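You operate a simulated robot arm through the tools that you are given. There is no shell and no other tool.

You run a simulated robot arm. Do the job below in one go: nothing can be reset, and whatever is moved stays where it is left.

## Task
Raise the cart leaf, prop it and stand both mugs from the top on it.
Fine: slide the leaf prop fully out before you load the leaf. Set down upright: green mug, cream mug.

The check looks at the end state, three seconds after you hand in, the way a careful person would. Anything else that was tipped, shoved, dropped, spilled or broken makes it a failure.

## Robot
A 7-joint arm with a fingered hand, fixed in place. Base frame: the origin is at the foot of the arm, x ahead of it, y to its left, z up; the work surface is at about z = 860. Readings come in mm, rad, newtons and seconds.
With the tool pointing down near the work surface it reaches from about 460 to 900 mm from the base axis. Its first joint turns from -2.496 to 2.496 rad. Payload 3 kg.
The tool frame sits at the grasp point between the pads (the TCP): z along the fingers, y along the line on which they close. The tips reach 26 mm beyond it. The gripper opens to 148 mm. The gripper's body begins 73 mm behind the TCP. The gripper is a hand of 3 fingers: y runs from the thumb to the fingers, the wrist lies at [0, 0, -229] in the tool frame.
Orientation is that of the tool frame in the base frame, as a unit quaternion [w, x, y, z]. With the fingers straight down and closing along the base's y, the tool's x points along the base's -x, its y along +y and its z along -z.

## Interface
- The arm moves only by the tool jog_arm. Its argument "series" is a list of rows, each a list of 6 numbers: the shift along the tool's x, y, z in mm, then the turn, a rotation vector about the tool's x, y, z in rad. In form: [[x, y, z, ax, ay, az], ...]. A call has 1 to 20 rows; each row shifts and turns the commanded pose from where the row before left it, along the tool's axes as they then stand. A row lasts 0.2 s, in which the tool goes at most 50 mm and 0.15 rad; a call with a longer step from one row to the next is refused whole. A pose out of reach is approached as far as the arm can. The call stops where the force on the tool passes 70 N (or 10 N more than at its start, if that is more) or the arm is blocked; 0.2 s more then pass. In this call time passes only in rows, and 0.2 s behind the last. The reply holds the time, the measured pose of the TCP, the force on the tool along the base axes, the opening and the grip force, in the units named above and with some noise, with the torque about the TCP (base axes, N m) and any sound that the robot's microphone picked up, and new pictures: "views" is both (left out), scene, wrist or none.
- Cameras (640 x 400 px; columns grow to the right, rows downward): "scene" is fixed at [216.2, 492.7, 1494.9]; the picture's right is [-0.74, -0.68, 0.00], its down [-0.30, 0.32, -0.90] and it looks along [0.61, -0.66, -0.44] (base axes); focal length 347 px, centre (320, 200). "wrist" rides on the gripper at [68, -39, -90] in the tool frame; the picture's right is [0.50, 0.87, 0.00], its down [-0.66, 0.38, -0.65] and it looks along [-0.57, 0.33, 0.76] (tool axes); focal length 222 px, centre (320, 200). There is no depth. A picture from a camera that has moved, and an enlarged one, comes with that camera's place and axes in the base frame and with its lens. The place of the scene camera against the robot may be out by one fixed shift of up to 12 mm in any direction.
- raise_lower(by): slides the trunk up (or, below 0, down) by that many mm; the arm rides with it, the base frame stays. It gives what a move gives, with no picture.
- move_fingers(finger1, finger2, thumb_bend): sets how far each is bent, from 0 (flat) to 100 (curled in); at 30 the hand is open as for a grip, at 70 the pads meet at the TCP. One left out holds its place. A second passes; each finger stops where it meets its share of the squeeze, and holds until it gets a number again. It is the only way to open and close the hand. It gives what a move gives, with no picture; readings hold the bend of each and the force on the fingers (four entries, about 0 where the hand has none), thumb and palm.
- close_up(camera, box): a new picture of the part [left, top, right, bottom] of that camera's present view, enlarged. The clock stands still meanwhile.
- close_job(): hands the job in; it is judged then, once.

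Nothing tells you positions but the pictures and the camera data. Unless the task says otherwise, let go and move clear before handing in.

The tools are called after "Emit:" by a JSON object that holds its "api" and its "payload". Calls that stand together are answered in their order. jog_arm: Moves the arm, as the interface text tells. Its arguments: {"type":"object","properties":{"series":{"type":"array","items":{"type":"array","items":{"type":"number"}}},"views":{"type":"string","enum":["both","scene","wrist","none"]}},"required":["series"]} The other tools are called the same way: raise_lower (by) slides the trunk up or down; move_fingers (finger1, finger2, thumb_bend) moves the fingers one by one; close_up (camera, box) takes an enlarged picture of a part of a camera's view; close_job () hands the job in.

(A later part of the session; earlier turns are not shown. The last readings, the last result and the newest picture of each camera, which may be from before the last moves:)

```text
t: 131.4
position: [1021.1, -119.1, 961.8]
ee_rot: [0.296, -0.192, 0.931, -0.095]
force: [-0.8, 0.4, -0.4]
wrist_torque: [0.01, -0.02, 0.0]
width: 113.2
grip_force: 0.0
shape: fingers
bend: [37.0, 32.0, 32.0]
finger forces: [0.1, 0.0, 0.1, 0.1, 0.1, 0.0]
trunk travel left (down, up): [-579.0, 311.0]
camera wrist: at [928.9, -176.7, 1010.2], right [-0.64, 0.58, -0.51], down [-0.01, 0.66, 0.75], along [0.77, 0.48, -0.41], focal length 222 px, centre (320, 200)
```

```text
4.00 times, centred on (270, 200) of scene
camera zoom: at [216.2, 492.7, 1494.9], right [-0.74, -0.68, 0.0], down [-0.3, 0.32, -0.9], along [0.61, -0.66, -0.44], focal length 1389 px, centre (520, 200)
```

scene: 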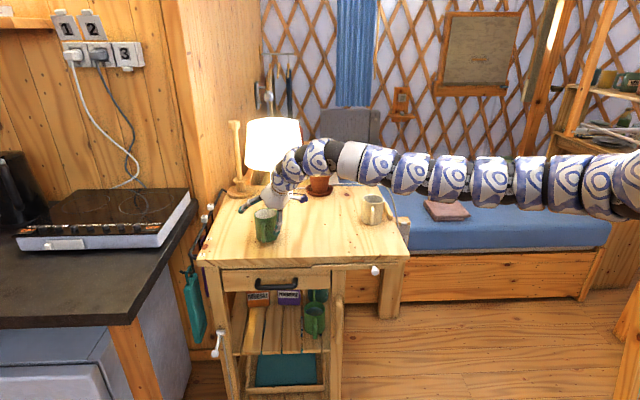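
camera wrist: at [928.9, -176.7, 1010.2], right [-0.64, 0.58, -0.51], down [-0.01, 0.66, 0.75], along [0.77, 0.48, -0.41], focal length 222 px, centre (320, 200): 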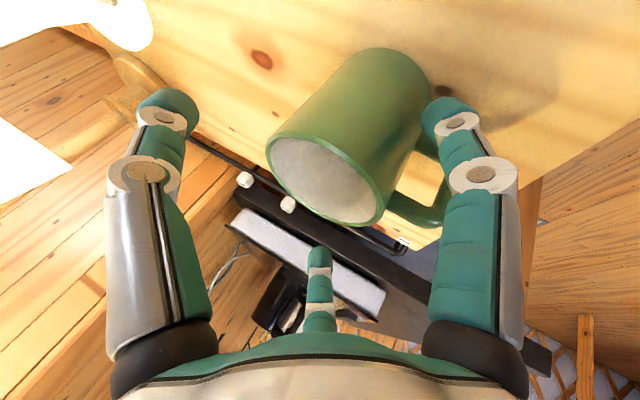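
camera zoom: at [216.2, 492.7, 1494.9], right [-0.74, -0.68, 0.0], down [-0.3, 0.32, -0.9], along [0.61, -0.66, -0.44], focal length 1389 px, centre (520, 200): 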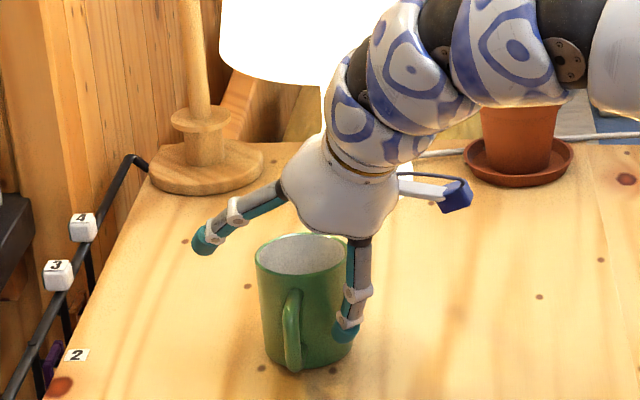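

Emit:
{"api": "jog_arm", "payload": {"series": [[8.5, 4.9, 13.3, 0, 0, 0], [8.5, 4.9, 13.3, 0, 0, 0]], "views": "wrist"}}

Emit:
{"api": "close_up", "payload": {"camera": "scene", "box": [200, 150, 340, 250]}}

```text
t: 132.0
position: [1017.2, -118.5, 928.3]
ee_rot: [0.296, -0.192, 0.931, -0.096]
force: [0.2, -0.1, 0.2]
wrist_torque: [0.04, 0.1, -0.01]
width: 112.6
grip_force: 0.9
shape: fingers
bend: [37.0, 32.0, 32.0]
finger forces: [1.5, 0.0, 0.1, 0.1, 0.0, 0.1]
out of reach, approached as far as the arm can: row 2
trunk travel left (down, up): [-579.0, 311.0]
camera wrist: at [926.2, -176.7, 977.9], right [-0.64, 0.58, -0.51], down [-0.01, 0.66, 0.75], along [0.77, 0.48, -0.41], focal length 222 px, centre (320, 200)
```

wrist: 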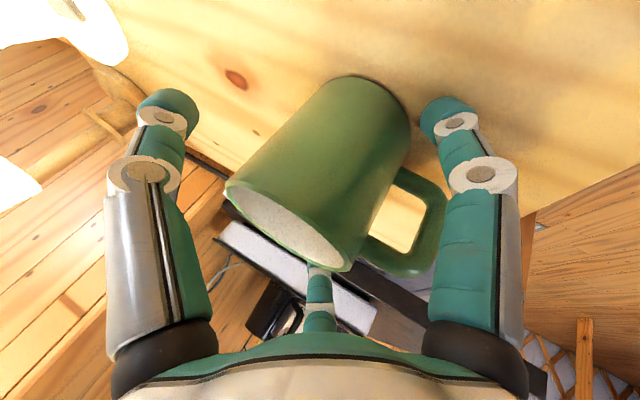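

```text
4.00 times, centred on (270, 200) of scene
camera zoom: at [216.2, 492.7, 1494.9], right [-0.74, -0.68, 0.0], down [-0.3, 0.32, -0.9], along [0.61, -0.66, -0.44], focal length 1389 px, centre (520, 200)
```

zoom: 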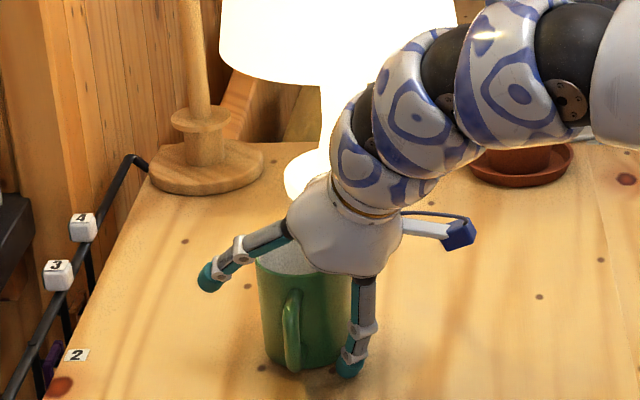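

Emit:
{"api": "move_fingers", "payload": {"finger1": 42, "finger2": 37, "thumb_bend": 37}}

Emit:
{"api": "jog_arm", "payload": {"series": [[0, 0, 0, 0, 0, 0]]}}

Emit:
{"api": "close_up", "payload": {"camera": "scene", "box": [225, 190, 315, 255]}}

```text
t: 133.0
position: [1017.5, -119.9, 928.8]
ee_rot: [0.296, -0.192, 0.931, -0.096]
force: [0.2, 0.7, 0.5]
wrist_torque: [0.0, 0.01, 0.01]
width: 97.5
grip_force: 0.2
shape: fingers
bend: [42.0, 37.0, 37.0]
finger forces: [0.0, 0.1, 0.0, 0.0, 0.0, 0.0]
trunk travel left (down, up): [-579.0, 311.0]
```

```text
t: 133.4
position: [1016.6, -120.0, 928.0]
ee_rot: [0.296, -0.192, 0.931, -0.096]
force: [-0.2, -0.5, 1.0]
wrist_torque: [-0.02, -0.02, 0.0]
width: 97.3
grip_force: 0.0
shape: fingers
bend: [42.0, 37.0, 37.0]
finger forces: [0.1, 0.1, 0.1, 0.0, 0.0, 0.0]
trunk travel left (down, up): [-579.0, 311.0]
camera wrist: at [926.5, -176.9, 978.0], right [-0.64, 0.58, -0.51], down [-0.01, 0.66, 0.75], along [0.77, 0.48, -0.41], focal length 222 px, centre (320, 200)
```

scene: 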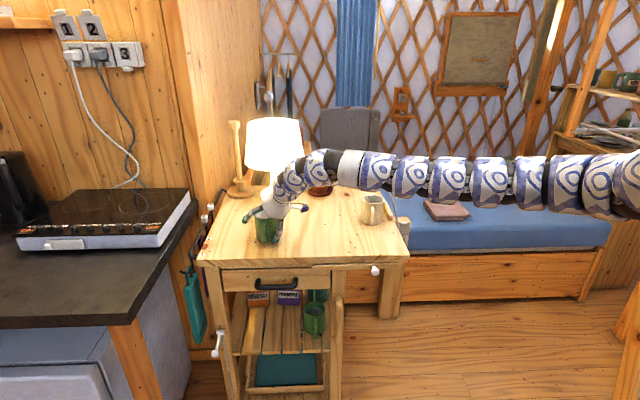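
wrist: 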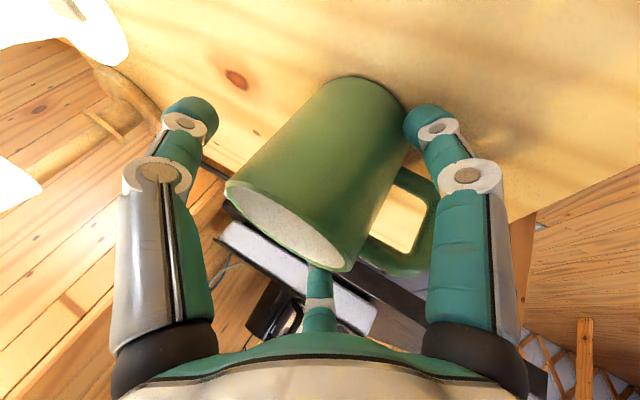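

```text
6.15 times, centred on (270, 222) of scene
camera zoom: at [216.2, 492.7, 1494.9], right [-0.74, -0.68, 0.0], down [-0.3, 0.32, -0.9], along [0.61, -0.66, -0.44], focal length 2137 px, centre (628, 62)
```

zoom: 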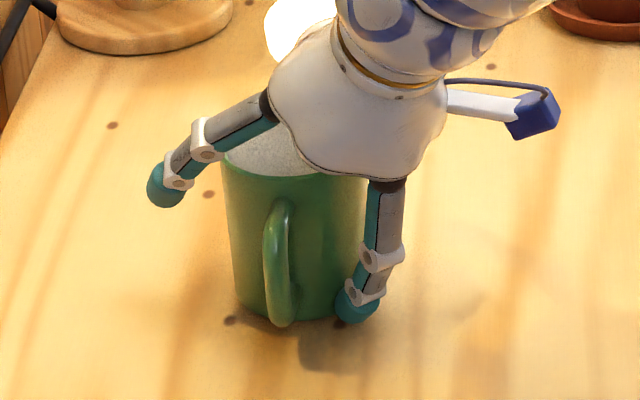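

Finger 1 is free again and all three fingers should now meet the mug at about the same time. Closing on the green mug.

Emit:
{"api": "move_fingers", "payload": {"finger1": 62, "finger2": 62, "thumb_bend": 62}}

Emit:
{"api": "jog_arm", "payload": {"series": [[0, 0, 0, 0, 0, 0]]}}

Emit:
{"api": "close_up", "payload": {"camera": "scene", "box": [225, 190, 315, 255]}}

```text
t: 134.4
position: [1017.7, -119.8, 928.5]
ee_rot: [0.296, -0.192, 0.931, -0.096]
force: [0.6, -3.5, 8.4]
wrist_torque: [-0.03, 0.02, -0.01]
width: 59.8
grip_force: 22.0
shape: fingers
bend: [51.0, 47.0, 55.0]
finger forces: [7.9, 15.6, 0.0, 0.0, 19.4, 0.0]
trunk travel left (down, up): [-579.0, 311.0]
```

```text
t: 134.8
position: [1017.9, -119.5, 929.3]
ee_rot: [0.297, -0.192, 0.93, -0.096]
force: [2.0, -4.4, 10.1]
wrist_torque: [-0.05, -0.03, -0.01]
width: 60.0
grip_force: 21.4
shape: fingers
bend: [51.0, 47.0, 55.0]
finger forces: [7.9, 15.7, 0.0, 0.0, 19.8, 0.0]
trunk travel left (down, up): [-579.0, 311.0]
camera wrist: at [926.1, -177.4, 978.8], right [-0.64, 0.58, -0.51], down [-0.01, 0.66, 0.75], along [0.77, 0.48, -0.41], focal length 222 px, centre (320, 200)
```

scene: 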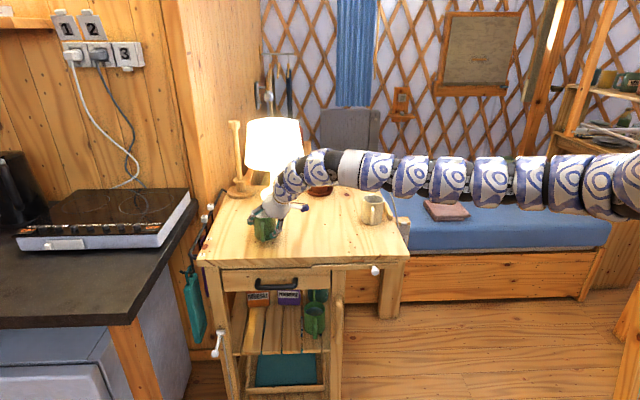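
wrist: 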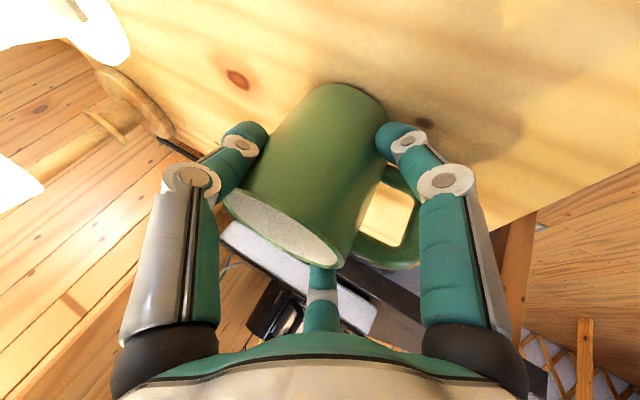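

```text
6.15 times, centred on (270, 222) of scene
camera zoom: at [216.2, 492.7, 1494.9], right [-0.74, -0.68, 0.0], down [-0.3, 0.32, -0.9], along [0.61, -0.66, -0.44], focal length 2137 px, centre (628, 62)
```

zoom: 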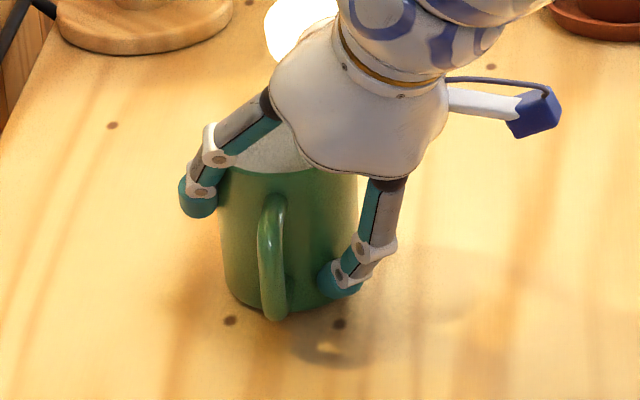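

Emit:
{"api": "raise_lower", "payload": {"by": 15}}

Emit:
{"api": "close_up", "payload": {"camera": "scene", "box": [225, 190, 315, 255]}}

Emit:
{"api": "jog_arm", "payload": {"series": [[0, 0, 0, 0, 0, 0]], "views": "wrist"}}

```text
t: 135.5
position: [1018.0, -119.6, 942.4]
ee_rot: [0.295, -0.193, 0.931, -0.095]
force: [-0.4, -0.3, -2.6]
wrist_torque: [0.0, 0.05, 0.03]
width: 58.0
grip_force: 20.1
shape: fingers
bend: [52.0, 47.0, 55.0]
finger forces: [6.8, 16.9, 0.0, 0.1, 16.4, 0.1]
trunk travel left (down, up): [-594.0, 296.0]
```

```text
6.15 times, centred on (270, 222) of scene
camera zoom: at [216.2, 492.7, 1494.9], right [-0.74, -0.68, 0.0], down [-0.3, 0.32, -0.9], along [0.61, -0.66, -0.44], focal length 2137 px, centre (628, 62)
```

zoom: 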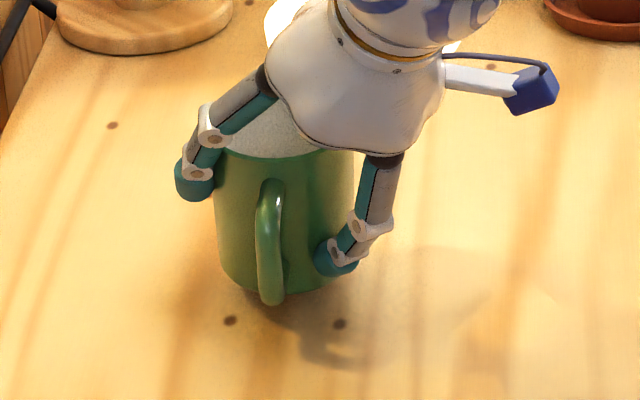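

```text
t: 135.9
position: [1018.2, -120.5, 942.5]
ee_rot: [0.296, -0.193, 0.931, -0.095]
force: [-0.7, 1.0, -3.4]
wrist_torque: [0.0, 0.04, -0.01]
width: 58.3
grip_force: 19.9
shape: fingers
bend: [52.0, 47.0, 55.0]
finger forces: [6.8, 16.9, 0.1, 0.0, 16.3, 0.0]
trunk travel left (down, up): [-594.0, 296.0]
camera wrist: at [926.8, -176.9, 992.6], right [-0.64, 0.58, -0.51], down [-0.01, 0.66, 0.75], along [0.77, 0.48, -0.41], focal length 222 px, centre (320, 200)
```

wrist: 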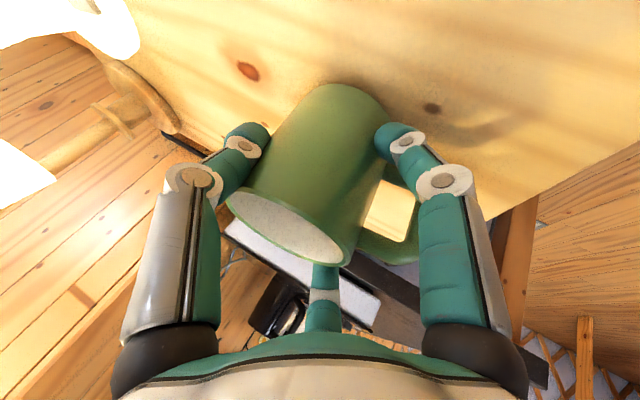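

The green mug is lifted and upright. The leaf spot needs a closer, more vertical hand than this tilted grasp allows. I'll first carry it in to a nearer spot on the table, set it down and regrip more vertically. Raising the trunk and retracting in small steps.

Emit:
{"api": "raise_lower", "payload": {"by": 60}}

Emit:
{"api": "jog_arm", "payload": {"series": [[14.6, 8.4, 12.5, 0, 0, 0], [14.6, 8.4, 12.5, 0, 0, 0], [14.6, 8.4, 12.5, 0, 0, 0]], "views": "scene"}}

```text
t: 136.9
position: [1017.1, -119.7, 1001.6]
ee_rot: [0.296, -0.193, 0.931, -0.095]
force: [0.1, -1.1, -2.9]
wrist_torque: [-0.01, 0.07, -0.04]
width: 58.3
grip_force: 20.1
shape: fingers
bend: [52.0, 47.0, 55.0]
finger forces: [6.9, 16.9, 0.0, 0.1, 16.4, 0.1]
trunk travel left (down, up): [-654.0, 236.0]
```

```text
t: 137.7
position: [1000.0, -116.0, 943.1]
ee_rot: [0.296, -0.191, 0.931, -0.096]
force: [-0.7, 0.2, -2.6]
wrist_torque: [0.02, 0.04, -0.02]
width: 58.0
grip_force: 19.6
shape: fingers
bend: [52.0, 47.0, 55.0]
finger forces: [6.7, 16.3, 0.0, 0.1, 16.2, 0.0]
trunk travel left (down, up): [-654.0, 236.0]
```

scene: 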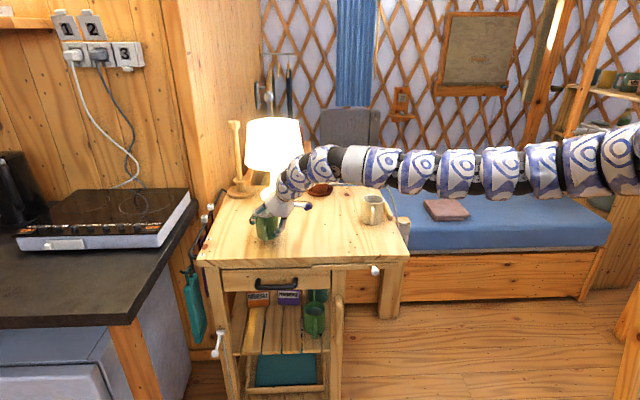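

Emit:
{"api": "raise_lower", "payload": {"by": 75}}

Emit:
{"api": "jog_arm", "payload": {"series": [[17, 9.8, 11, 0, 0, 0], [17, 9.8, 11, 0, 0, 0], [17, 9.8, 11, 0, 0, 0]], "views": "scene"}}

```text
t: 138.8
position: [998.2, -115.9, 1017.0]
ee_rot: [0.296, -0.192, 0.931, -0.096]
force: [0.0, 0.9, -2.8]
wrist_torque: [0.0, 0.06, -0.02]
width: 58.1
grip_force: 19.6
shape: fingers
bend: [52.0, 47.0, 55.0]
finger forces: [6.8, 16.5, 0.1, 0.0, 16.2, 0.1]
trunk travel left (down, up): [-729.0, 161.0]
```

```text
t: 139.6
position: [972.2, -114.6, 955.4]
ee_rot: [0.296, -0.192, 0.931, -0.096]
force: [0.0, 0.3, -2.6]
wrist_torque: [-0.01, 0.05, 0.02]
width: 57.8
grip_force: 19.8
shape: fingers
bend: [52.0, 47.0, 55.0]
finger forces: [6.7, 16.5, 0.0, 0.0, 16.1, 0.1]
trunk travel left (down, up): [-729.0, 161.0]
```

scene: 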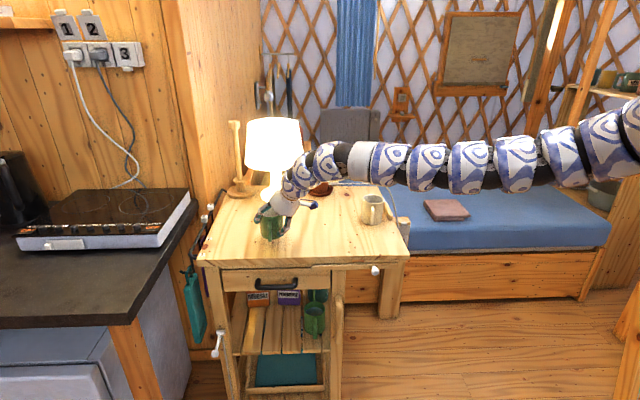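

Emit:
{"api": "raise_lower", "payload": {"by": 80}}

Emit:
{"api": "jog_arm", "payload": {"series": [[19, 10.8, 5.9, 0, 0, 0], [19, 10.8, 5.9, 0, 0, 0], [19, 10.8, 5.9, 0, 0, 0], [19, 10.8, 5.9, 0, 0, 0]], "views": "scene"}}

```text
t: 140.8
position: [973.1, -114.4, 1036.8]
ee_rot: [0.296, -0.193, 0.931, -0.095]
force: [0.3, -0.8, -2.6]
wrist_torque: [-0.02, 0.08, 0.02]
width: 57.8
grip_force: 19.6
shape: fingers
bend: [52.0, 47.0, 55.0]
finger forces: [6.7, 16.5, 0.0, 0.1, 16.1, 0.0]
trunk travel left (down, up): [-809.0, 81.0]
```

```text
t: 141.8
position: [917.3, -107.8, 966.6]
ee_rot: [0.295, -0.193, 0.931, -0.096]
force: [0.0, 0.1, -2.5]
wrist_torque: [-0.01, 0.05, 0.0]
width: 57.7
grip_force: 20.1
shape: fingers
bend: [52.0, 47.0, 55.0]
finger forces: [6.6, 16.6, 0.0, 0.0, 16.1, 0.0]
trunk travel left (down, up): [-809.0, 81.0]
```

scene: 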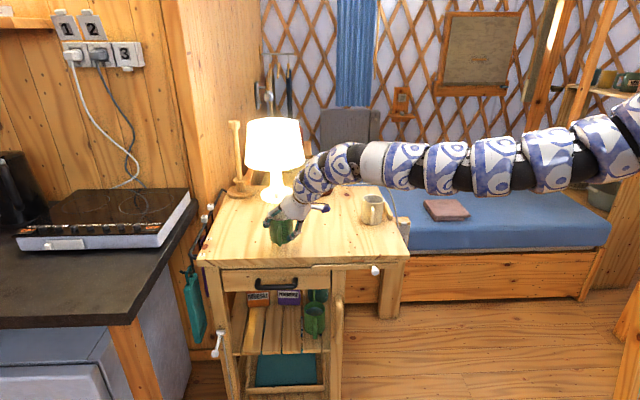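

Emit:
{"api": "jog_arm", "payload": {"series": [[11.91, -20.14, -0.17, 0.0129, 0.00745, 0.0205], [11.91, -20.14, -0.17, 0.0129, 0.00745, 0.0205], [11.91, -20.14, -0.17, 0.0129, 0.00745, 0.0205], [11.91, -20.14, -0.17, 0.0129, 0.00745, 0.0205], [11.91, -20.14, -0.17, 0.0129, 0.00745, 0.0205]], "views": "scene"}}

```text
t: 142.9
position: [896.2, -221.9, 967.8]
ee_rot: [0.289, -0.134, 0.941, -0.113]
force: [-0.4, 0.1, -3.2]
wrist_torque: [0.0, 0.07, 0.0]
width: 57.1
grip_force: 19.8
shape: fingers
bend: [52.0, 47.0, 55.0]
finger forces: [6.5, 16.7, 0.0, 0.0, 16.0, 0.1]
trunk travel left (down, up): [-809.0, 81.0]
```

scene: 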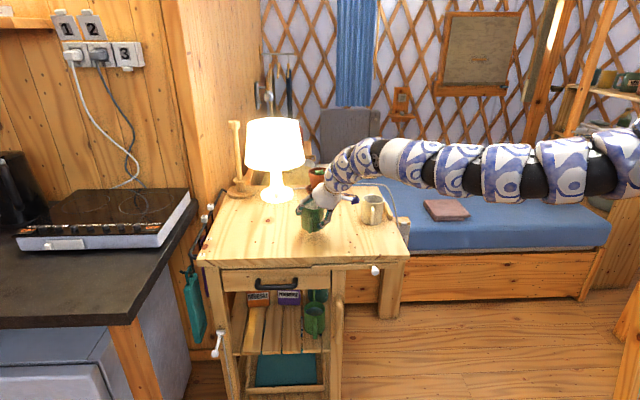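

Emit:
{"api": "raise_lower", "payload": {"by": 30}}

Emit:
{"api": "jog_arm", "payload": {"series": [[12.6, 7.2, 1.8, 0, 0, 0], [12.6, 7.2, 1.8, 0, 0, 0], [12.6, 7.2, 1.8, 0, 0, 0]]}}

Emit:
{"api": "close_up", "payload": {"camera": "scene", "box": [265, 180, 385, 270]}}

```text
t: 143.7
position: [896.8, -223.1, 997.9]
ee_rot: [0.289, -0.132, 0.941, -0.114]
force: [0.2, 0.7, -3.0]
wrist_torque: [-0.02, 0.09, 0.0]
width: 57.7
grip_force: 19.6
shape: fingers
bend: [52.0, 47.0, 55.0]
finger forces: [6.5, 16.7, 0.0, 0.0, 16.0, 0.0]
trunk travel left (down, up): [-839.0, 51.0]
```

```text
t: 144.5
position: [865.1, -216.7, 968.5]
ee_rot: [0.288, -0.132, 0.941, -0.115]
force: [0.0, -0.4, -3.0]
wrist_torque: [-0.01, 0.06, 0.02]
width: 57.2
grip_force: 19.6
shape: fingers
bend: [52.0, 47.0, 55.0]
finger forces: [6.4, 16.6, 0.0, 0.0, 16.2, 0.0]
trunk travel left (down, up): [-839.0, 51.0]
camera wrist: at [767.2, -261.6, 1018.7], right [-0.56, 0.65, -0.51], down [0.08, 0.65, 0.75], along [0.83, 0.38, -0.42], focal length 222 px, centre (320, 200)
```

scene: 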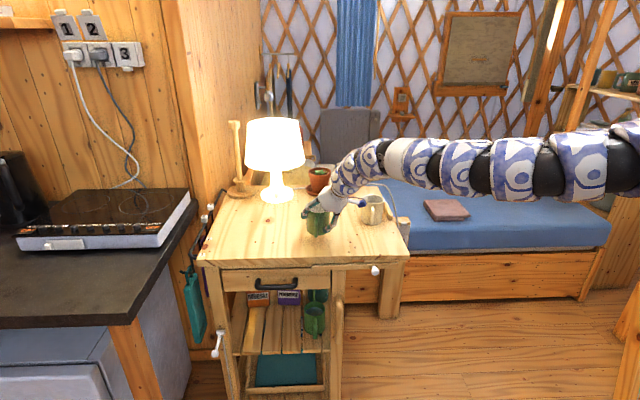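
wrist: 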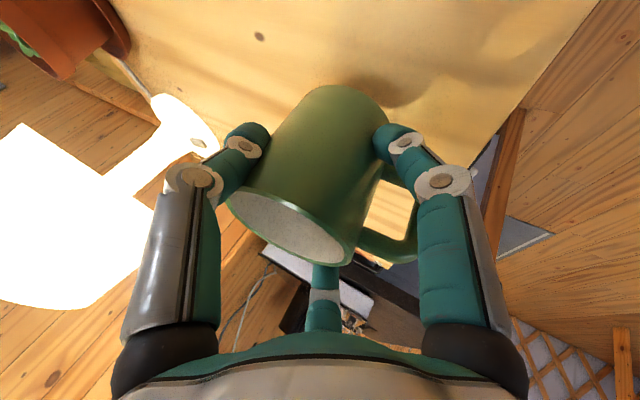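

```text
4.44 times, centred on (325, 225) of scene
camera zoom: at [216.2, 492.7, 1494.9], right [-0.74, -0.68, 0.0], down [-0.3, 0.32, -0.9], along [0.61, -0.66, -0.44], focal length 1543 px, centre (298, 89)
```

zoom: 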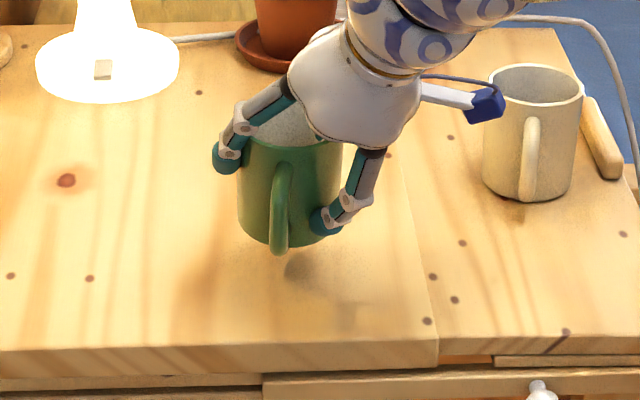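

Emit:
{"api": "raise_lower", "payload": {"by": -34}}

Emit:
{"api": "raise_lower", "payload": {"by": -4}}

Emit:
{"api": "raise_lower", "payload": {"by": -2}}

```text
t: 145.3
position: [865.1, -215.4, 933.5]
ee_rot: [0.288, -0.133, 0.942, -0.114]
force: [0.5, 0.2, -2.0]
wrist_torque: [-0.01, 0.07, 0.03]
width: 57.3
grip_force: 19.5
shape: fingers
bend: [52.0, 47.0, 55.0]
finger forces: [6.5, 16.7, 0.0, 0.1, 16.1, 0.0]
trunk travel left (down, up): [-805.0, 85.0]
```

```text
t: 145.8
position: [866.3, -215.4, 931.6]
ee_rot: [0.29, -0.133, 0.941, -0.114]
force: [0.2, -1.4, 4.9]
wrist_torque: [0.03, 0.08, 0.02]
width: 57.4
grip_force: 21.6
shape: fingers
bend: [52.0, 47.0, 55.0]
finger forces: [8.3, 16.6, 0.0, 0.0, 18.0, 0.2]
trunk travel left (down, up): [-801.0, 89.0]
```

```text
t: 146.3
position: [864.3, -216.2, 930.0]
ee_rot: [0.29, -0.133, 0.941, -0.114]
force: [0.7, -2.4, 12.9]
wrist_torque: [0.01, 0.07, 0.04]
width: 57.3
grip_force: 22.1
shape: fingers
bend: [52.0, 47.0, 55.0]
finger forces: [9.1, 15.6, 0.0, 0.1, 19.6, 0.0]
trunk travel left (down, up): [-799.0, 91.0]
```

Emit:
{"api": "close_up", "payload": {"camera": "scene", "box": [285, 195, 355, 250]}}

```text
7.27 times, centred on (320, 222) of scene
camera zoom: at [216.2, 492.7, 1494.9], right [-0.74, -0.68, 0.0], down [-0.3, 0.32, -0.9], along [0.61, -0.66, -0.44], focal length 2526 px, centre (320, 36)
```

zoom: 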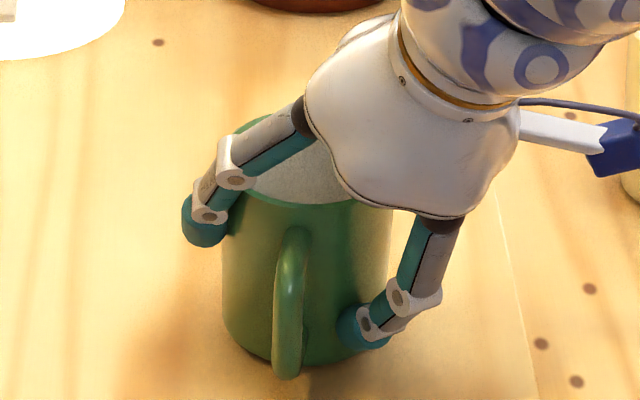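

Emit:
{"api": "move_fingers", "payload": {"finger1": 41, "finger2": 36, "thumb_bend": 36}}

Emit:
{"api": "close_up", "payload": {"camera": "scene", "box": [285, 195, 355, 250]}}

Emit:
{"api": "jog_arm", "payload": {"series": [[0, 0, 0, 0, 0, 0]], "views": "wrist"}}

```text
t: 147.3
position: [865.4, -215.6, 929.5]
ee_rot: [0.289, -0.132, 0.941, -0.113]
force: [-0.1, 0.1, 0.0]
wrist_torque: [0.01, 0.0, -0.01]
width: 99.6
grip_force: 0.1
shape: fingers
bend: [41.0, 36.0, 36.0]
finger forces: [0.0, 0.0, 0.0, 0.0, 0.0, 0.1]
trunk travel left (down, up): [-799.0, 91.0]
```

```text
7.27 times, centred on (320, 222) of scene
camera zoom: at [216.2, 492.7, 1494.9], right [-0.74, -0.68, 0.0], down [-0.3, 0.32, -0.9], along [0.61, -0.66, -0.44], focal length 2526 px, centre (320, 36)
```

zoom: 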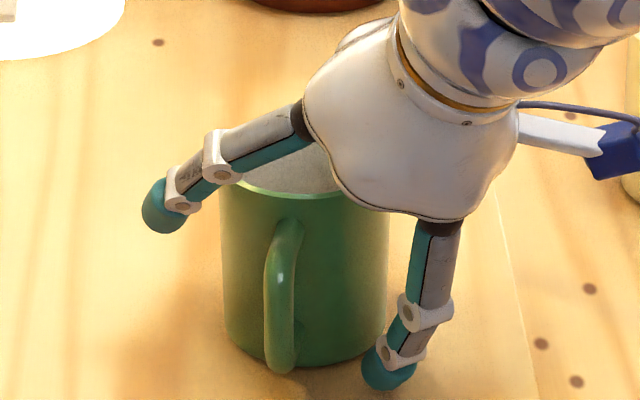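

```text
t: 147.7
position: [864.7, -215.7, 928.0]
ee_rot: [0.289, -0.133, 0.941, -0.113]
force: [0.2, 0.5, 1.0]
wrist_torque: [-0.01, -0.02, -0.04]
width: 99.5
grip_force: 0.2
shape: fingers
bend: [41.0, 36.0, 36.0]
finger forces: [0.0, 0.0, 0.0, 0.0, 0.1, 0.1]
trunk travel left (down, up): [-799.0, 91.0]
camera wrist: at [767.3, -261.1, 978.5], right [-0.56, 0.66, -0.51], down [0.08, 0.65, 0.75], along [0.83, 0.38, -0.41], focal length 222 px, centre (320, 200)
```

wrist: 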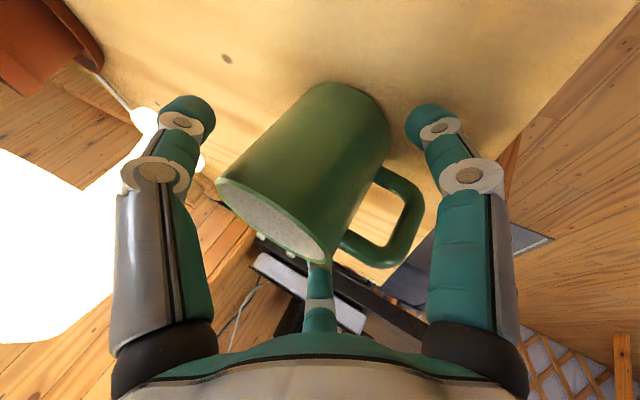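

The green mug stands upright at the nearer spot. I'll rise straight up, then reduce the tilt for a more vertical regrasp.

Emit:
{"api": "raise_lower", "payload": {"by": 90}}

Emit:
{"api": "jog_arm", "payload": {"series": [[-12.7, -7.3, -20.2, 0, 0, 0], [-12.7, -7.3, -20.2, 0, 0, 0]]}}

```text
t: 149.0
position: [863.8, -216.0, 1019.2]
ee_rot: [0.289, -0.133, 0.941, -0.114]
force: [-0.6, 0.6, 0.2]
wrist_torque: [-0.01, 0.0, 0.02]
width: 99.8
grip_force: 0.1
shape: fingers
bend: [41.0, 36.0, 36.0]
finger forces: [0.0, 0.1, 0.0, 0.0, 0.0, 0.1]
trunk travel left (down, up): [-889.0, 1.0]
```

```text
t: 149.6
position: [864.5, -216.0, 1067.8]
ee_rot: [0.289, -0.134, 0.941, -0.113]
force: [0.2, 0.0, -0.4]
wrist_torque: [-0.03, -0.02, -0.01]
width: 99.5
grip_force: 0.0
shape: fingers
bend: [41.0, 36.0, 36.0]
finger forces: [0.0, 0.0, 0.0, 0.0, 0.0, 0.0]
trunk travel left (down, up): [-889.0, 1.0]
camera wrist: at [766.7, -260.5, 1118.7], right [-0.56, 0.66, -0.51], down [0.08, 0.65, 0.75], along [0.83, 0.38, -0.42], focal length 222 px, centre (320, 200)
```

scene: 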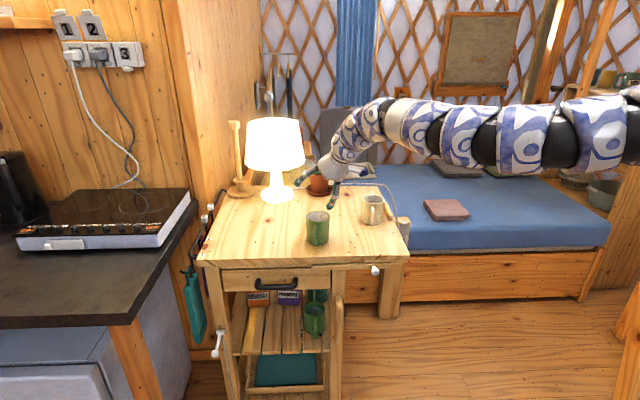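
wrist: 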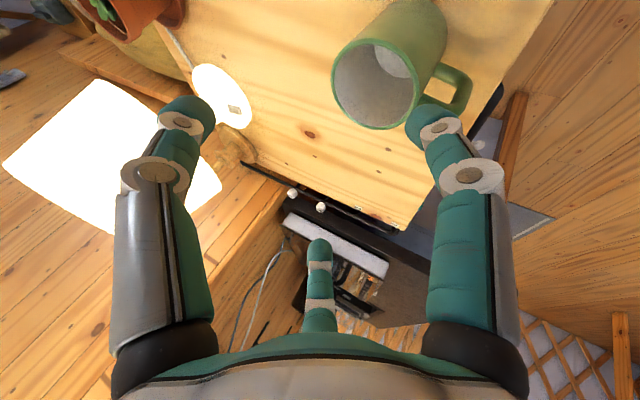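

Emit:
{"api": "close_up", "payload": {"camera": "wrist", "box": [310, 0, 490, 140]}}

```text
2.86 times, centred on (400, 70) of wrist
camera zoom: at [766.7, -260.5, 1118.7], right [-0.56, 0.66, -0.51], down [0.08, 0.65, 0.75], along [0.83, 0.38, -0.42], focal length 635 px, centre (91, 571)
```

zoom: 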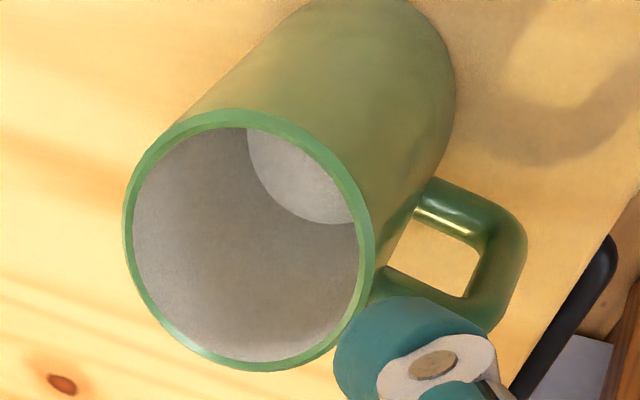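

Emit:
{"api": "jog_arm", "payload": {"series": [[0, 0, 0, -0.0698, 0.1209, 0], [0, 0, 0, -0.0698, 0.1209, 0], [0, 0, 0, -0.0698, 0.1209, 0]]}}

Emit:
{"api": "close_up", "payload": {"camera": "wrist", "box": [270, 40, 430, 180]}}

```text
t: 150.6
position: [838.2, -182.8, 1035.7]
ee_rot: [0.08, -0.135, 0.988, -0.004]
force: [0.8, 0.3, -0.6]
wrist_torque: [-0.01, 0.01, 0.02]
width: 100.1
grip_force: 0.1
shape: fingers
bend: [41.0, 36.0, 36.0]
finger forces: [0.1, 0.1, 0.1, 0.0, 0.0, 0.0]
trunk travel left (down, up): [-889.0, 1.0]
stopped in row 3: the arm was blocked; the commanded pose is now the measured one
camera wrist: at [770.4, -240.8, 1115.0], right [-0.71, 0.7, -0.1], down [0.42, 0.53, 0.74], along [0.57, 0.48, -0.67], focal length 222 px, centre (320, 200)
```

scene: 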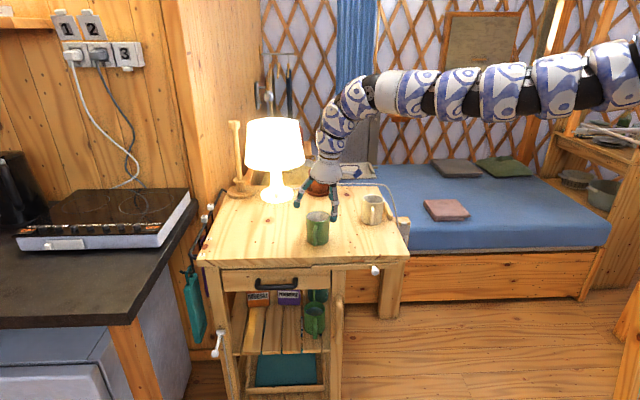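
wrist: 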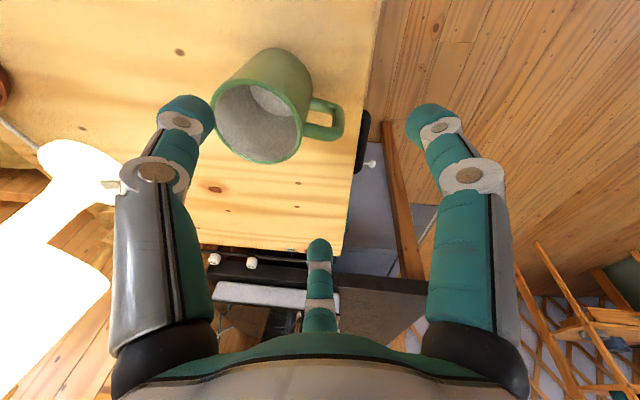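

```text
2.86 times, centred on (350, 110) of wrist
camera zoom: at [770.4, -240.8, 1115.0], right [-0.71, 0.7, -0.1], down [0.42, 0.53, 0.74], along [0.57, 0.48, -0.67], focal length 635 px, centre (234, 457)
```

zoom: 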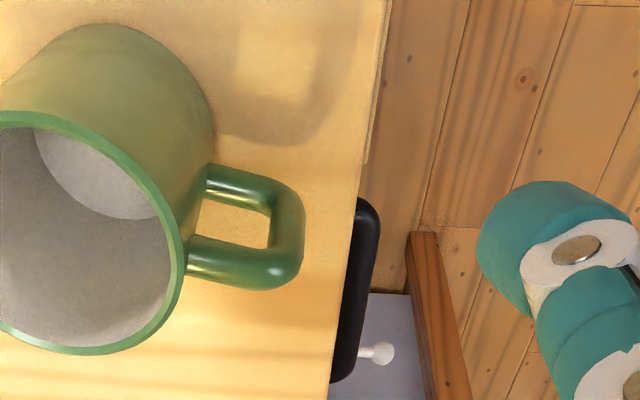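

Emit:
{"api": "close_up", "payload": {"camera": "wrist", "box": [190, 30, 360, 180]}}

```text
2.67 times, centred on (275, 105) of wrist
camera zoom: at [770.4, -240.8, 1115.0], right [-0.71, 0.7, -0.1], down [0.42, 0.53, 0.74], along [0.57, 0.48, -0.67], focal length 592 px, centre (440, 453)
```

zoom: 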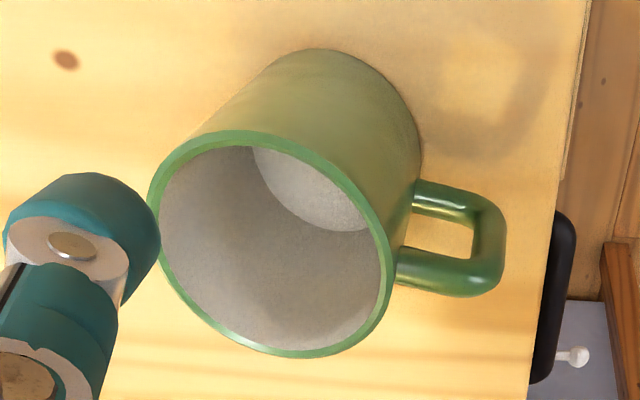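

The hand flipped back to the near-vertical configuration while empty and clear of everything. The green mug now measures about (887, -222). I'll align over it with a small tilt.

Emit:
{"api": "jog_arm", "payload": {"series": [[0, 0, 0, 0.0737, -0.0246, -0.0122]], "views": "none"}}

```text
t: 151.0
position: [837.7, -182.6, 1034.2]
ee_rot: [0.096, -0.139, 0.985, -0.04]
force: [-0.2, 0.0, -0.2]
wrist_torque: [0.01, 0.05, -0.04]
width: 100.1
grip_force: 0.0
shape: fingers
bend: [41.0, 36.0, 36.0]
finger forces: [0.0, 0.0, 0.1, 0.0, 0.1, 0.0]
trunk travel left (down, up): [-889.0, 1.0]
```

Emit:
{"api": "jog_arm", "payload": {"series": [[-20.4, -27, -8.7, 0, 0, 0], [-20.4, -27, -8.7, 0, 0, 0]]}}

Emit:
{"api": "close_up", "payload": {"camera": "wrist", "box": [270, 30, 420, 170]}}

```text
t: 151.6
position: [888.7, -222.9, 1064.4]
ee_rot: [0.097, -0.138, 0.985, -0.039]
force: [-0.6, 0.0, -0.7]
wrist_torque: [-0.01, -0.01, 0.01]
width: 99.9
grip_force: 0.0
shape: fingers
bend: [41.0, 36.0, 36.0]
finger forces: [0.1, 0.0, 0.0, 0.0, 0.1, 0.0]
trunk travel left (down, up): [-889.0, 1.0]
camera wrist: at [817.2, -275.1, 1145.5], right [-0.7, 0.69, -0.18], down [0.39, 0.58, 0.72], along [0.6, 0.43, -0.67], focal length 222 px, centre (320, 200)
```

scene: 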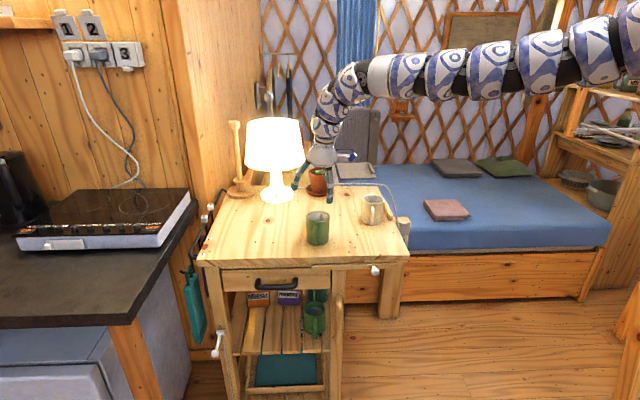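
wrist: 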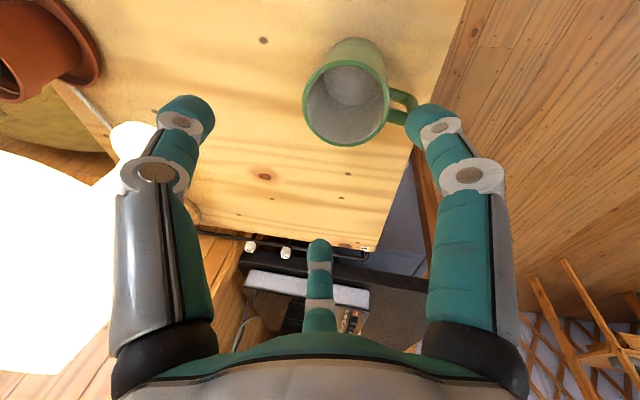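

```text
2.86 times, centred on (345, 100) of wrist
camera zoom: at [817.2, -275.1, 1145.5], right [-0.7, 0.69, -0.18], down [0.39, 0.58, 0.72], along [0.6, 0.43, -0.67], focal length 635 px, centre (249, 486)
```

zoom: 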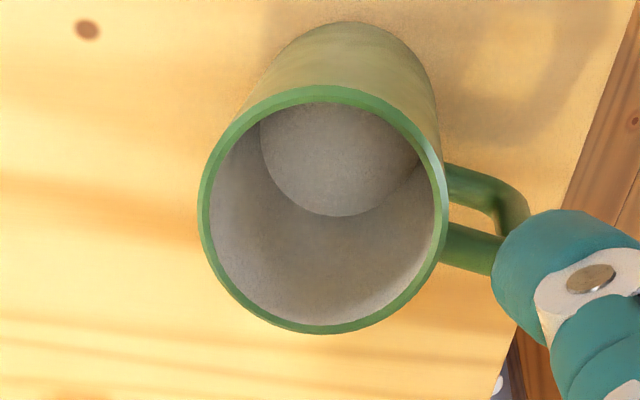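

Emit:
{"api": "move_fingers", "payload": {"finger1": 37, "finger2": 36, "thumb_bend": 36}}

Emit:
{"api": "jog_arm", "payload": {"series": [[1.8, 2.6, -0.6, 0, 0, 0]], "views": "none"}}

Emit:
{"api": "raise_lower", "payload": {"by": -110}}

Emit:
{"api": "jog_arm", "payload": {"series": [[0, 0, 0, 0, 0, 0]]}}

Emit:
{"api": "close_up", "payload": {"camera": "scene", "box": [275, 175, 365, 250]}}

```text
t: 152.6
position: [887.0, -222.6, 1064.4]
ee_rot: [0.096, -0.139, 0.985, -0.039]
force: [0.3, 0.0, -0.1]
wrist_torque: [0.0, -0.04, 0.0]
width: 106.4
grip_force: 0.0
shape: fingers
bend: [37.0, 36.0, 36.0]
finger forces: [0.0, 0.0, 0.0, 0.1, 0.0, 0.1]
trunk travel left (down, up): [-889.0, 1.0]
```

```text
t: 153.0
position: [883.7, -221.5, 1065.9]
ee_rot: [0.097, -0.139, 0.985, -0.038]
force: [-0.4, 0.1, 0.0]
wrist_torque: [-0.02, -0.03, 0.0]
width: 106.3
grip_force: 0.1
shape: fingers
bend: [37.0, 36.0, 36.0]
finger forces: [0.0, 0.0, 0.0, 0.1, 0.0, 0.1]
trunk travel left (down, up): [-889.0, 1.0]
```

```text
t: 154.4
position: [885.6, -220.6, 955.6]
ee_rot: [0.097, -0.139, 0.985, -0.038]
force: [0.4, -1.1, 0.1]
wrist_torque: [-0.01, -0.01, 0.01]
width: 106.3
grip_force: 0.1
shape: fingers
bend: [37.0, 36.0, 36.0]
finger forces: [0.1, 0.0, 0.0, 0.0, 0.0, 0.1]
trunk travel left (down, up): [-779.0, 111.0]
```

```text
t: 154.8
position: [884.7, -222.0, 954.9]
ee_rot: [0.097, -0.139, 0.985, -0.038]
force: [0.0, 0.5, 0.2]
wrist_torque: [0.02, 0.0, -0.03]
width: 106.1
grip_force: 0.0
shape: fingers
bend: [37.0, 36.0, 36.0]
finger forces: [0.1, 0.0, 0.0, 0.1, 0.0, 0.0]
trunk travel left (down, up): [-779.0, 111.0]
camera wrist: at [813.8, -272.4, 1035.6], right [-0.7, 0.69, -0.18], down [0.39, 0.58, 0.72], along [0.6, 0.43, -0.67], focal length 222 px, centre (320, 200)
```

scene: 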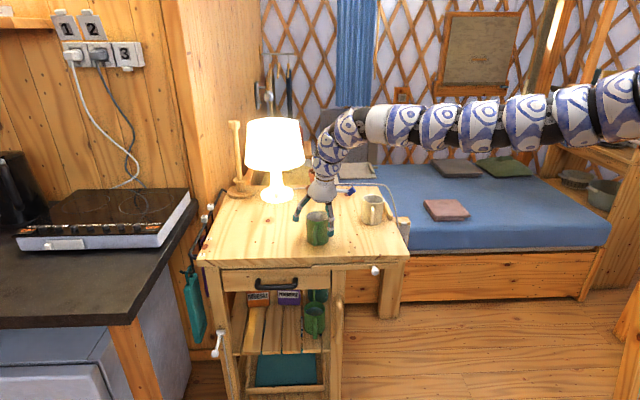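
wrist: 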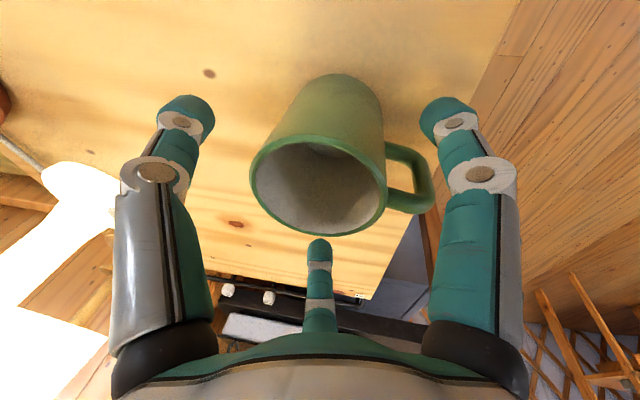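

```text
5.33 times, centred on (320, 212) of scene
camera zoom: at [216.2, 492.7, 1494.9], right [-0.74, -0.68, 0.0], down [-0.3, 0.32, -0.9], along [0.61, -0.66, -0.44], focal length 1852 px, centre (320, 133)
```

zoom: 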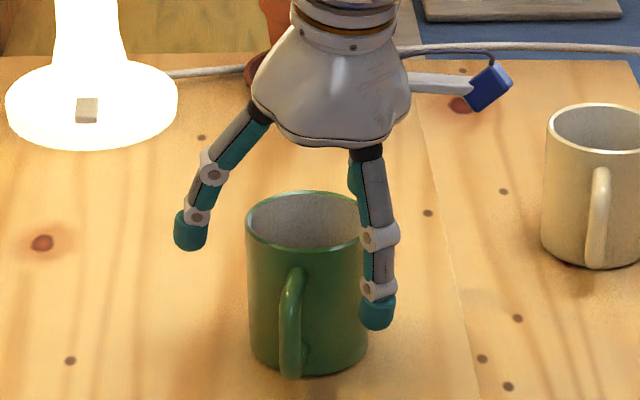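

Emit:
{"api": "raise_lower", "payload": {"by": -40}}

Emit:
{"api": "close_up", "payload": {"camera": "scene", "box": [275, 175, 365, 250]}}

```text
t: 155.6
position: [884.8, -220.8, 914.6]
ee_rot: [0.097, -0.14, 0.985, -0.038]
force: [-0.4, 0.7, -1.4]
wrist_torque: [-0.01, 0.02, 0.0]
width: 106.5
grip_force: 0.1
shape: fingers
bend: [37.0, 36.0, 36.0]
finger forces: [0.1, 0.0, 0.1, 0.0, 0.1, 0.0]
trunk travel left (down, up): [-739.0, 151.0]
```

```text
5.33 times, centred on (320, 212) of scene
camera zoom: at [216.2, 492.7, 1494.9], right [-0.74, -0.68, 0.0], down [-0.3, 0.32, -0.9], along [0.61, -0.66, -0.44], focal length 1852 px, centre (320, 133)
```

zoom: 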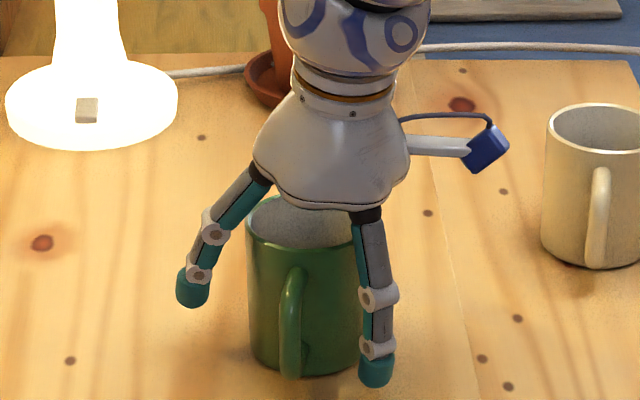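

Well centred around the green mug with no contact. Closing the fingers.

Emit:
{"api": "move_fingers", "payload": {"finger1": 60, "finger2": 60, "thumb_bend": 60}}

Emit:
{"api": "raise_lower", "payload": {"by": 15}}

Emit:
{"api": "close_up", "payload": {"camera": "scene", "box": [275, 175, 365, 250]}}

```text
t: 156.6
position: [884.3, -221.5, 914.9]
ee_rot: [0.097, -0.139, 0.985, -0.038]
force: [1.0, 0.8, 3.3]
wrist_torque: [-0.11, 0.06, 0.01]
width: 57.8
grip_force: 13.7
shape: fingers
bend: [51.0, 52.0, 54.0]
finger forces: [7.4, 10.9, 0.0, 0.0, 10.1, 0.0]
trunk travel left (down, up): [-739.0, 151.0]
```

```text
t: 157.3
position: [884.6, -221.0, 929.5]
ee_rot: [0.097, -0.139, 0.985, -0.038]
force: [0.3, 0.9, -3.8]
wrist_torque: [0.01, -0.02, 0.01]
width: 57.6
grip_force: 13.3
shape: fingers
bend: [51.0, 52.0, 54.0]
finger forces: [7.2, 9.0, 0.0, 0.0, 9.8, 0.0]
trunk travel left (down, up): [-754.0, 136.0]
```

```text
5.33 times, centred on (320, 212) of scene
camera zoom: at [216.2, 492.7, 1494.9], right [-0.74, -0.68, 0.0], down [-0.3, 0.32, -0.9], along [0.61, -0.66, -0.44], focal length 1852 px, centre (320, 133)
```

zoom: 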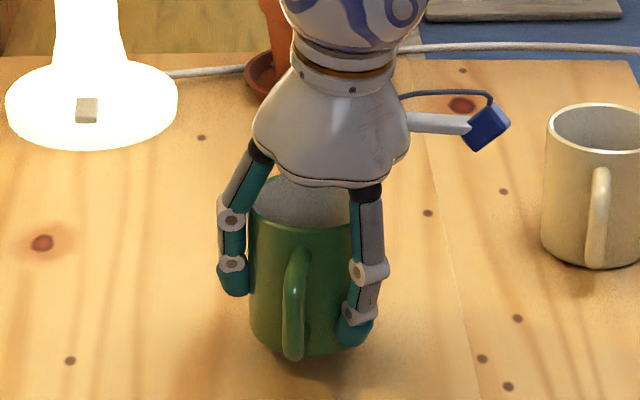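

The grip is firm and the mug level. I'll retract it in small trunk and arm steps toward the radius of the free leaf spot.

Emit:
{"api": "raise_lower", "payload": {"by": 80}}

Emit:
{"api": "jog_arm", "payload": {"series": [[14.35, 8.3, 11.8, 0, 0, 0], [14.35, 8.3, 11.8, 0, 0, 0], [14.35, 8.3, 11.8, 0, 0, 0], [14.35, 8.3, 11.8, 0, 0, 0]], "views": "scene"}}

```text
t: 158.4
position: [885.4, -221.2, 1009.1]
ee_rot: [0.096, -0.139, 0.985, -0.038]
force: [-0.3, -0.7, -2.5]
wrist_torque: [0.0, -0.03, 0.02]
width: 57.3
grip_force: 13.6
shape: fingers
bend: [51.0, 52.0, 54.0]
finger forces: [7.2, 9.0, 0.0, 0.0, 9.8, 0.0]
trunk travel left (down, up): [-834.0, 56.0]
```

```text
t: 159.4
position: [830.2, -206.2, 948.6]
ee_rot: [0.097, -0.139, 0.985, -0.039]
force: [0.3, 0.1, -2.5]
wrist_torque: [-0.06, 0.05, 0.01]
width: 57.7
grip_force: 12.5
shape: fingers
bend: [51.0, 52.0, 54.0]
finger forces: [7.3, 8.6, 0.0, 0.1, 9.6, 0.0]
trunk travel left (down, up): [-834.0, 56.0]
```

scene: 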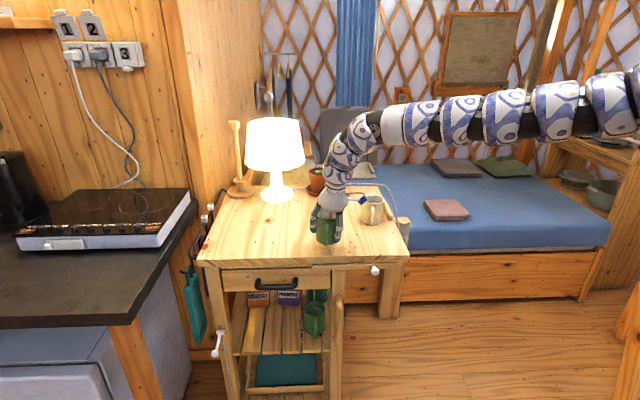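

Emit:
{"api": "raise_lower", "payload": {"by": 55}}

Emit:
{"api": "jog_arm", "payload": {"series": [[13.75, 7.95, 14.5, 0, 0, 0], [13.75, 7.95, 14.5, 0, 0, 0]], "views": "scene"}}

```text
t: 160.4
position: [829.3, -206.0, 1004.6]
ee_rot: [0.096, -0.139, 0.985, -0.039]
force: [0.1, 0.2, -2.6]
wrist_torque: [-0.03, -0.01, 0.04]
width: 57.6
grip_force: 13.4
shape: fingers
bend: [51.0, 52.0, 54.0]
finger forces: [7.1, 8.6, 0.0, 0.0, 9.6, 0.0]
trunk travel left (down, up): [-889.0, 1.0]
```

```text
t: 161.0
position: [805.4, -197.5, 970.3]
ee_rot: [0.097, -0.139, 0.985, -0.039]
force: [-0.6, 0.2, -3.2]
wrist_torque: [0.01, 0.0, 0.03]
width: 57.4
grip_force: 12.1
shape: fingers
bend: [51.0, 52.0, 54.0]
finger forces: [7.3, 8.4, 0.0, 0.0, 9.5, 0.0]
trunk travel left (down, up): [-889.0, 1.0]
```

scene: 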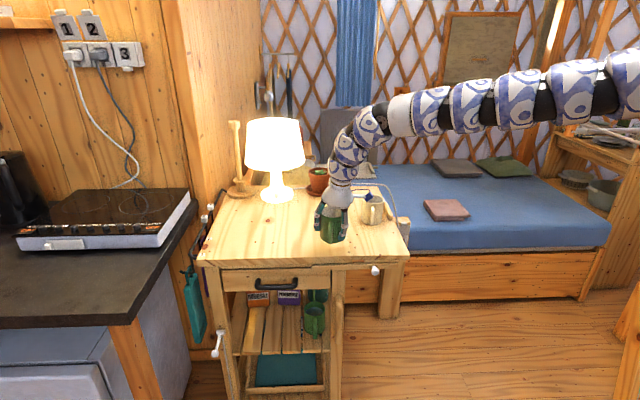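

Emit:
{"api": "jog_arm", "payload": {"series": [[11.54, -19.38, -0.06, 0.0049, 0.00283, 0.0266], [11.54, -19.38, -0.06, 0.0049, 0.00283, 0.0266], [11.54, -19.38, -0.06, 0.0049, 0.00283, 0.0266], [11.54, -19.38, -0.06, 0.0049, 0.00283, 0.0266], [11.54, -19.38, -0.06, 0.0049, 0.00283, 0.0266], [11.54, -19.38, -0.06, 0.0049, 0.00283, 0.0266]]}}

Emit:
{"api": "close_up", "payload": {"camera": "scene", "box": [280, 170, 420, 290]}}

```text
t: 162.4
position: [762.8, -326.8, 969.8]
ee_rot: [0.093, -0.059, 0.993, -0.045]
force: [-1.3, -0.3, -2.8]
wrist_torque: [-0.02, 0.0, 0.04]
width: 57.2
grip_force: 12.1
shape: fingers
bend: [51.0, 52.0, 54.0]
finger forces: [7.4, 8.2, 0.0, 0.0, 9.2, 0.1]
trunk travel left (down, up): [-889.0, 1.0]
camera wrist: at [684.1, -367.0, 1050.4], right [-0.58, 0.79, -0.18], down [0.47, 0.51, 0.72], along [0.66, 0.33, -0.67], focal length 222 px, centre (320, 200)
```

scene: 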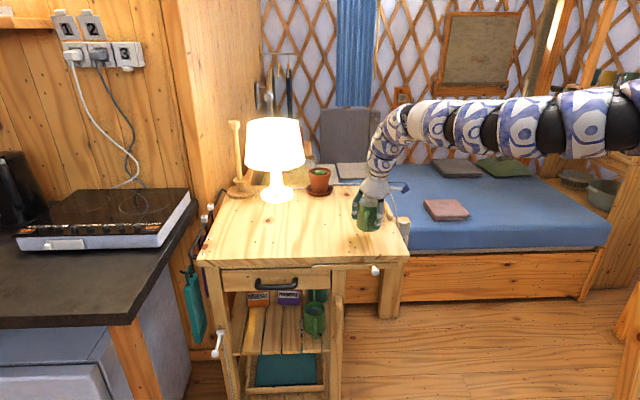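
wrist: 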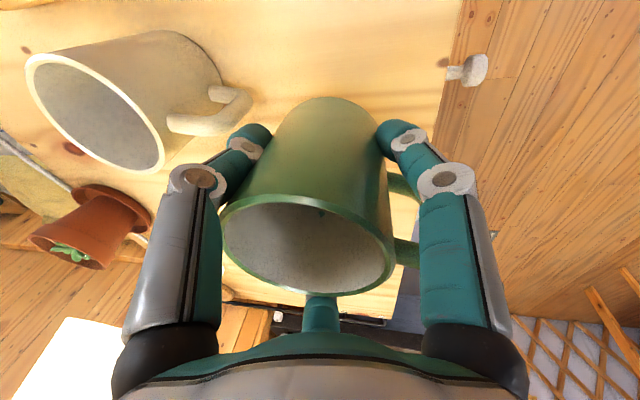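

```text
3.33 times, centred on (350, 230) of scene
camera zoom: at [216.2, 492.7, 1494.9], right [-0.74, -0.68, 0.0], down [-0.3, 0.32, -0.9], along [0.61, -0.66, -0.44], focal length 1158 px, centre (220, 100)
```

zoom: 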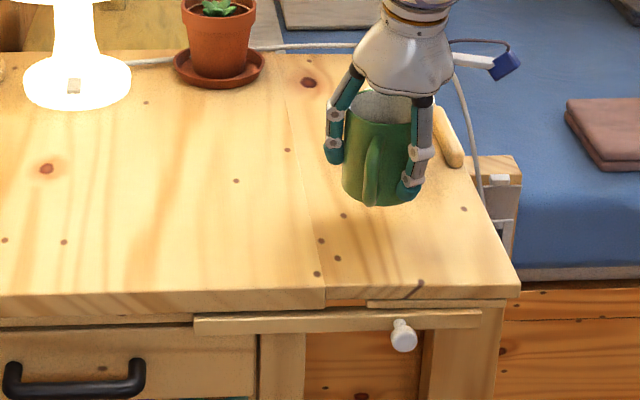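

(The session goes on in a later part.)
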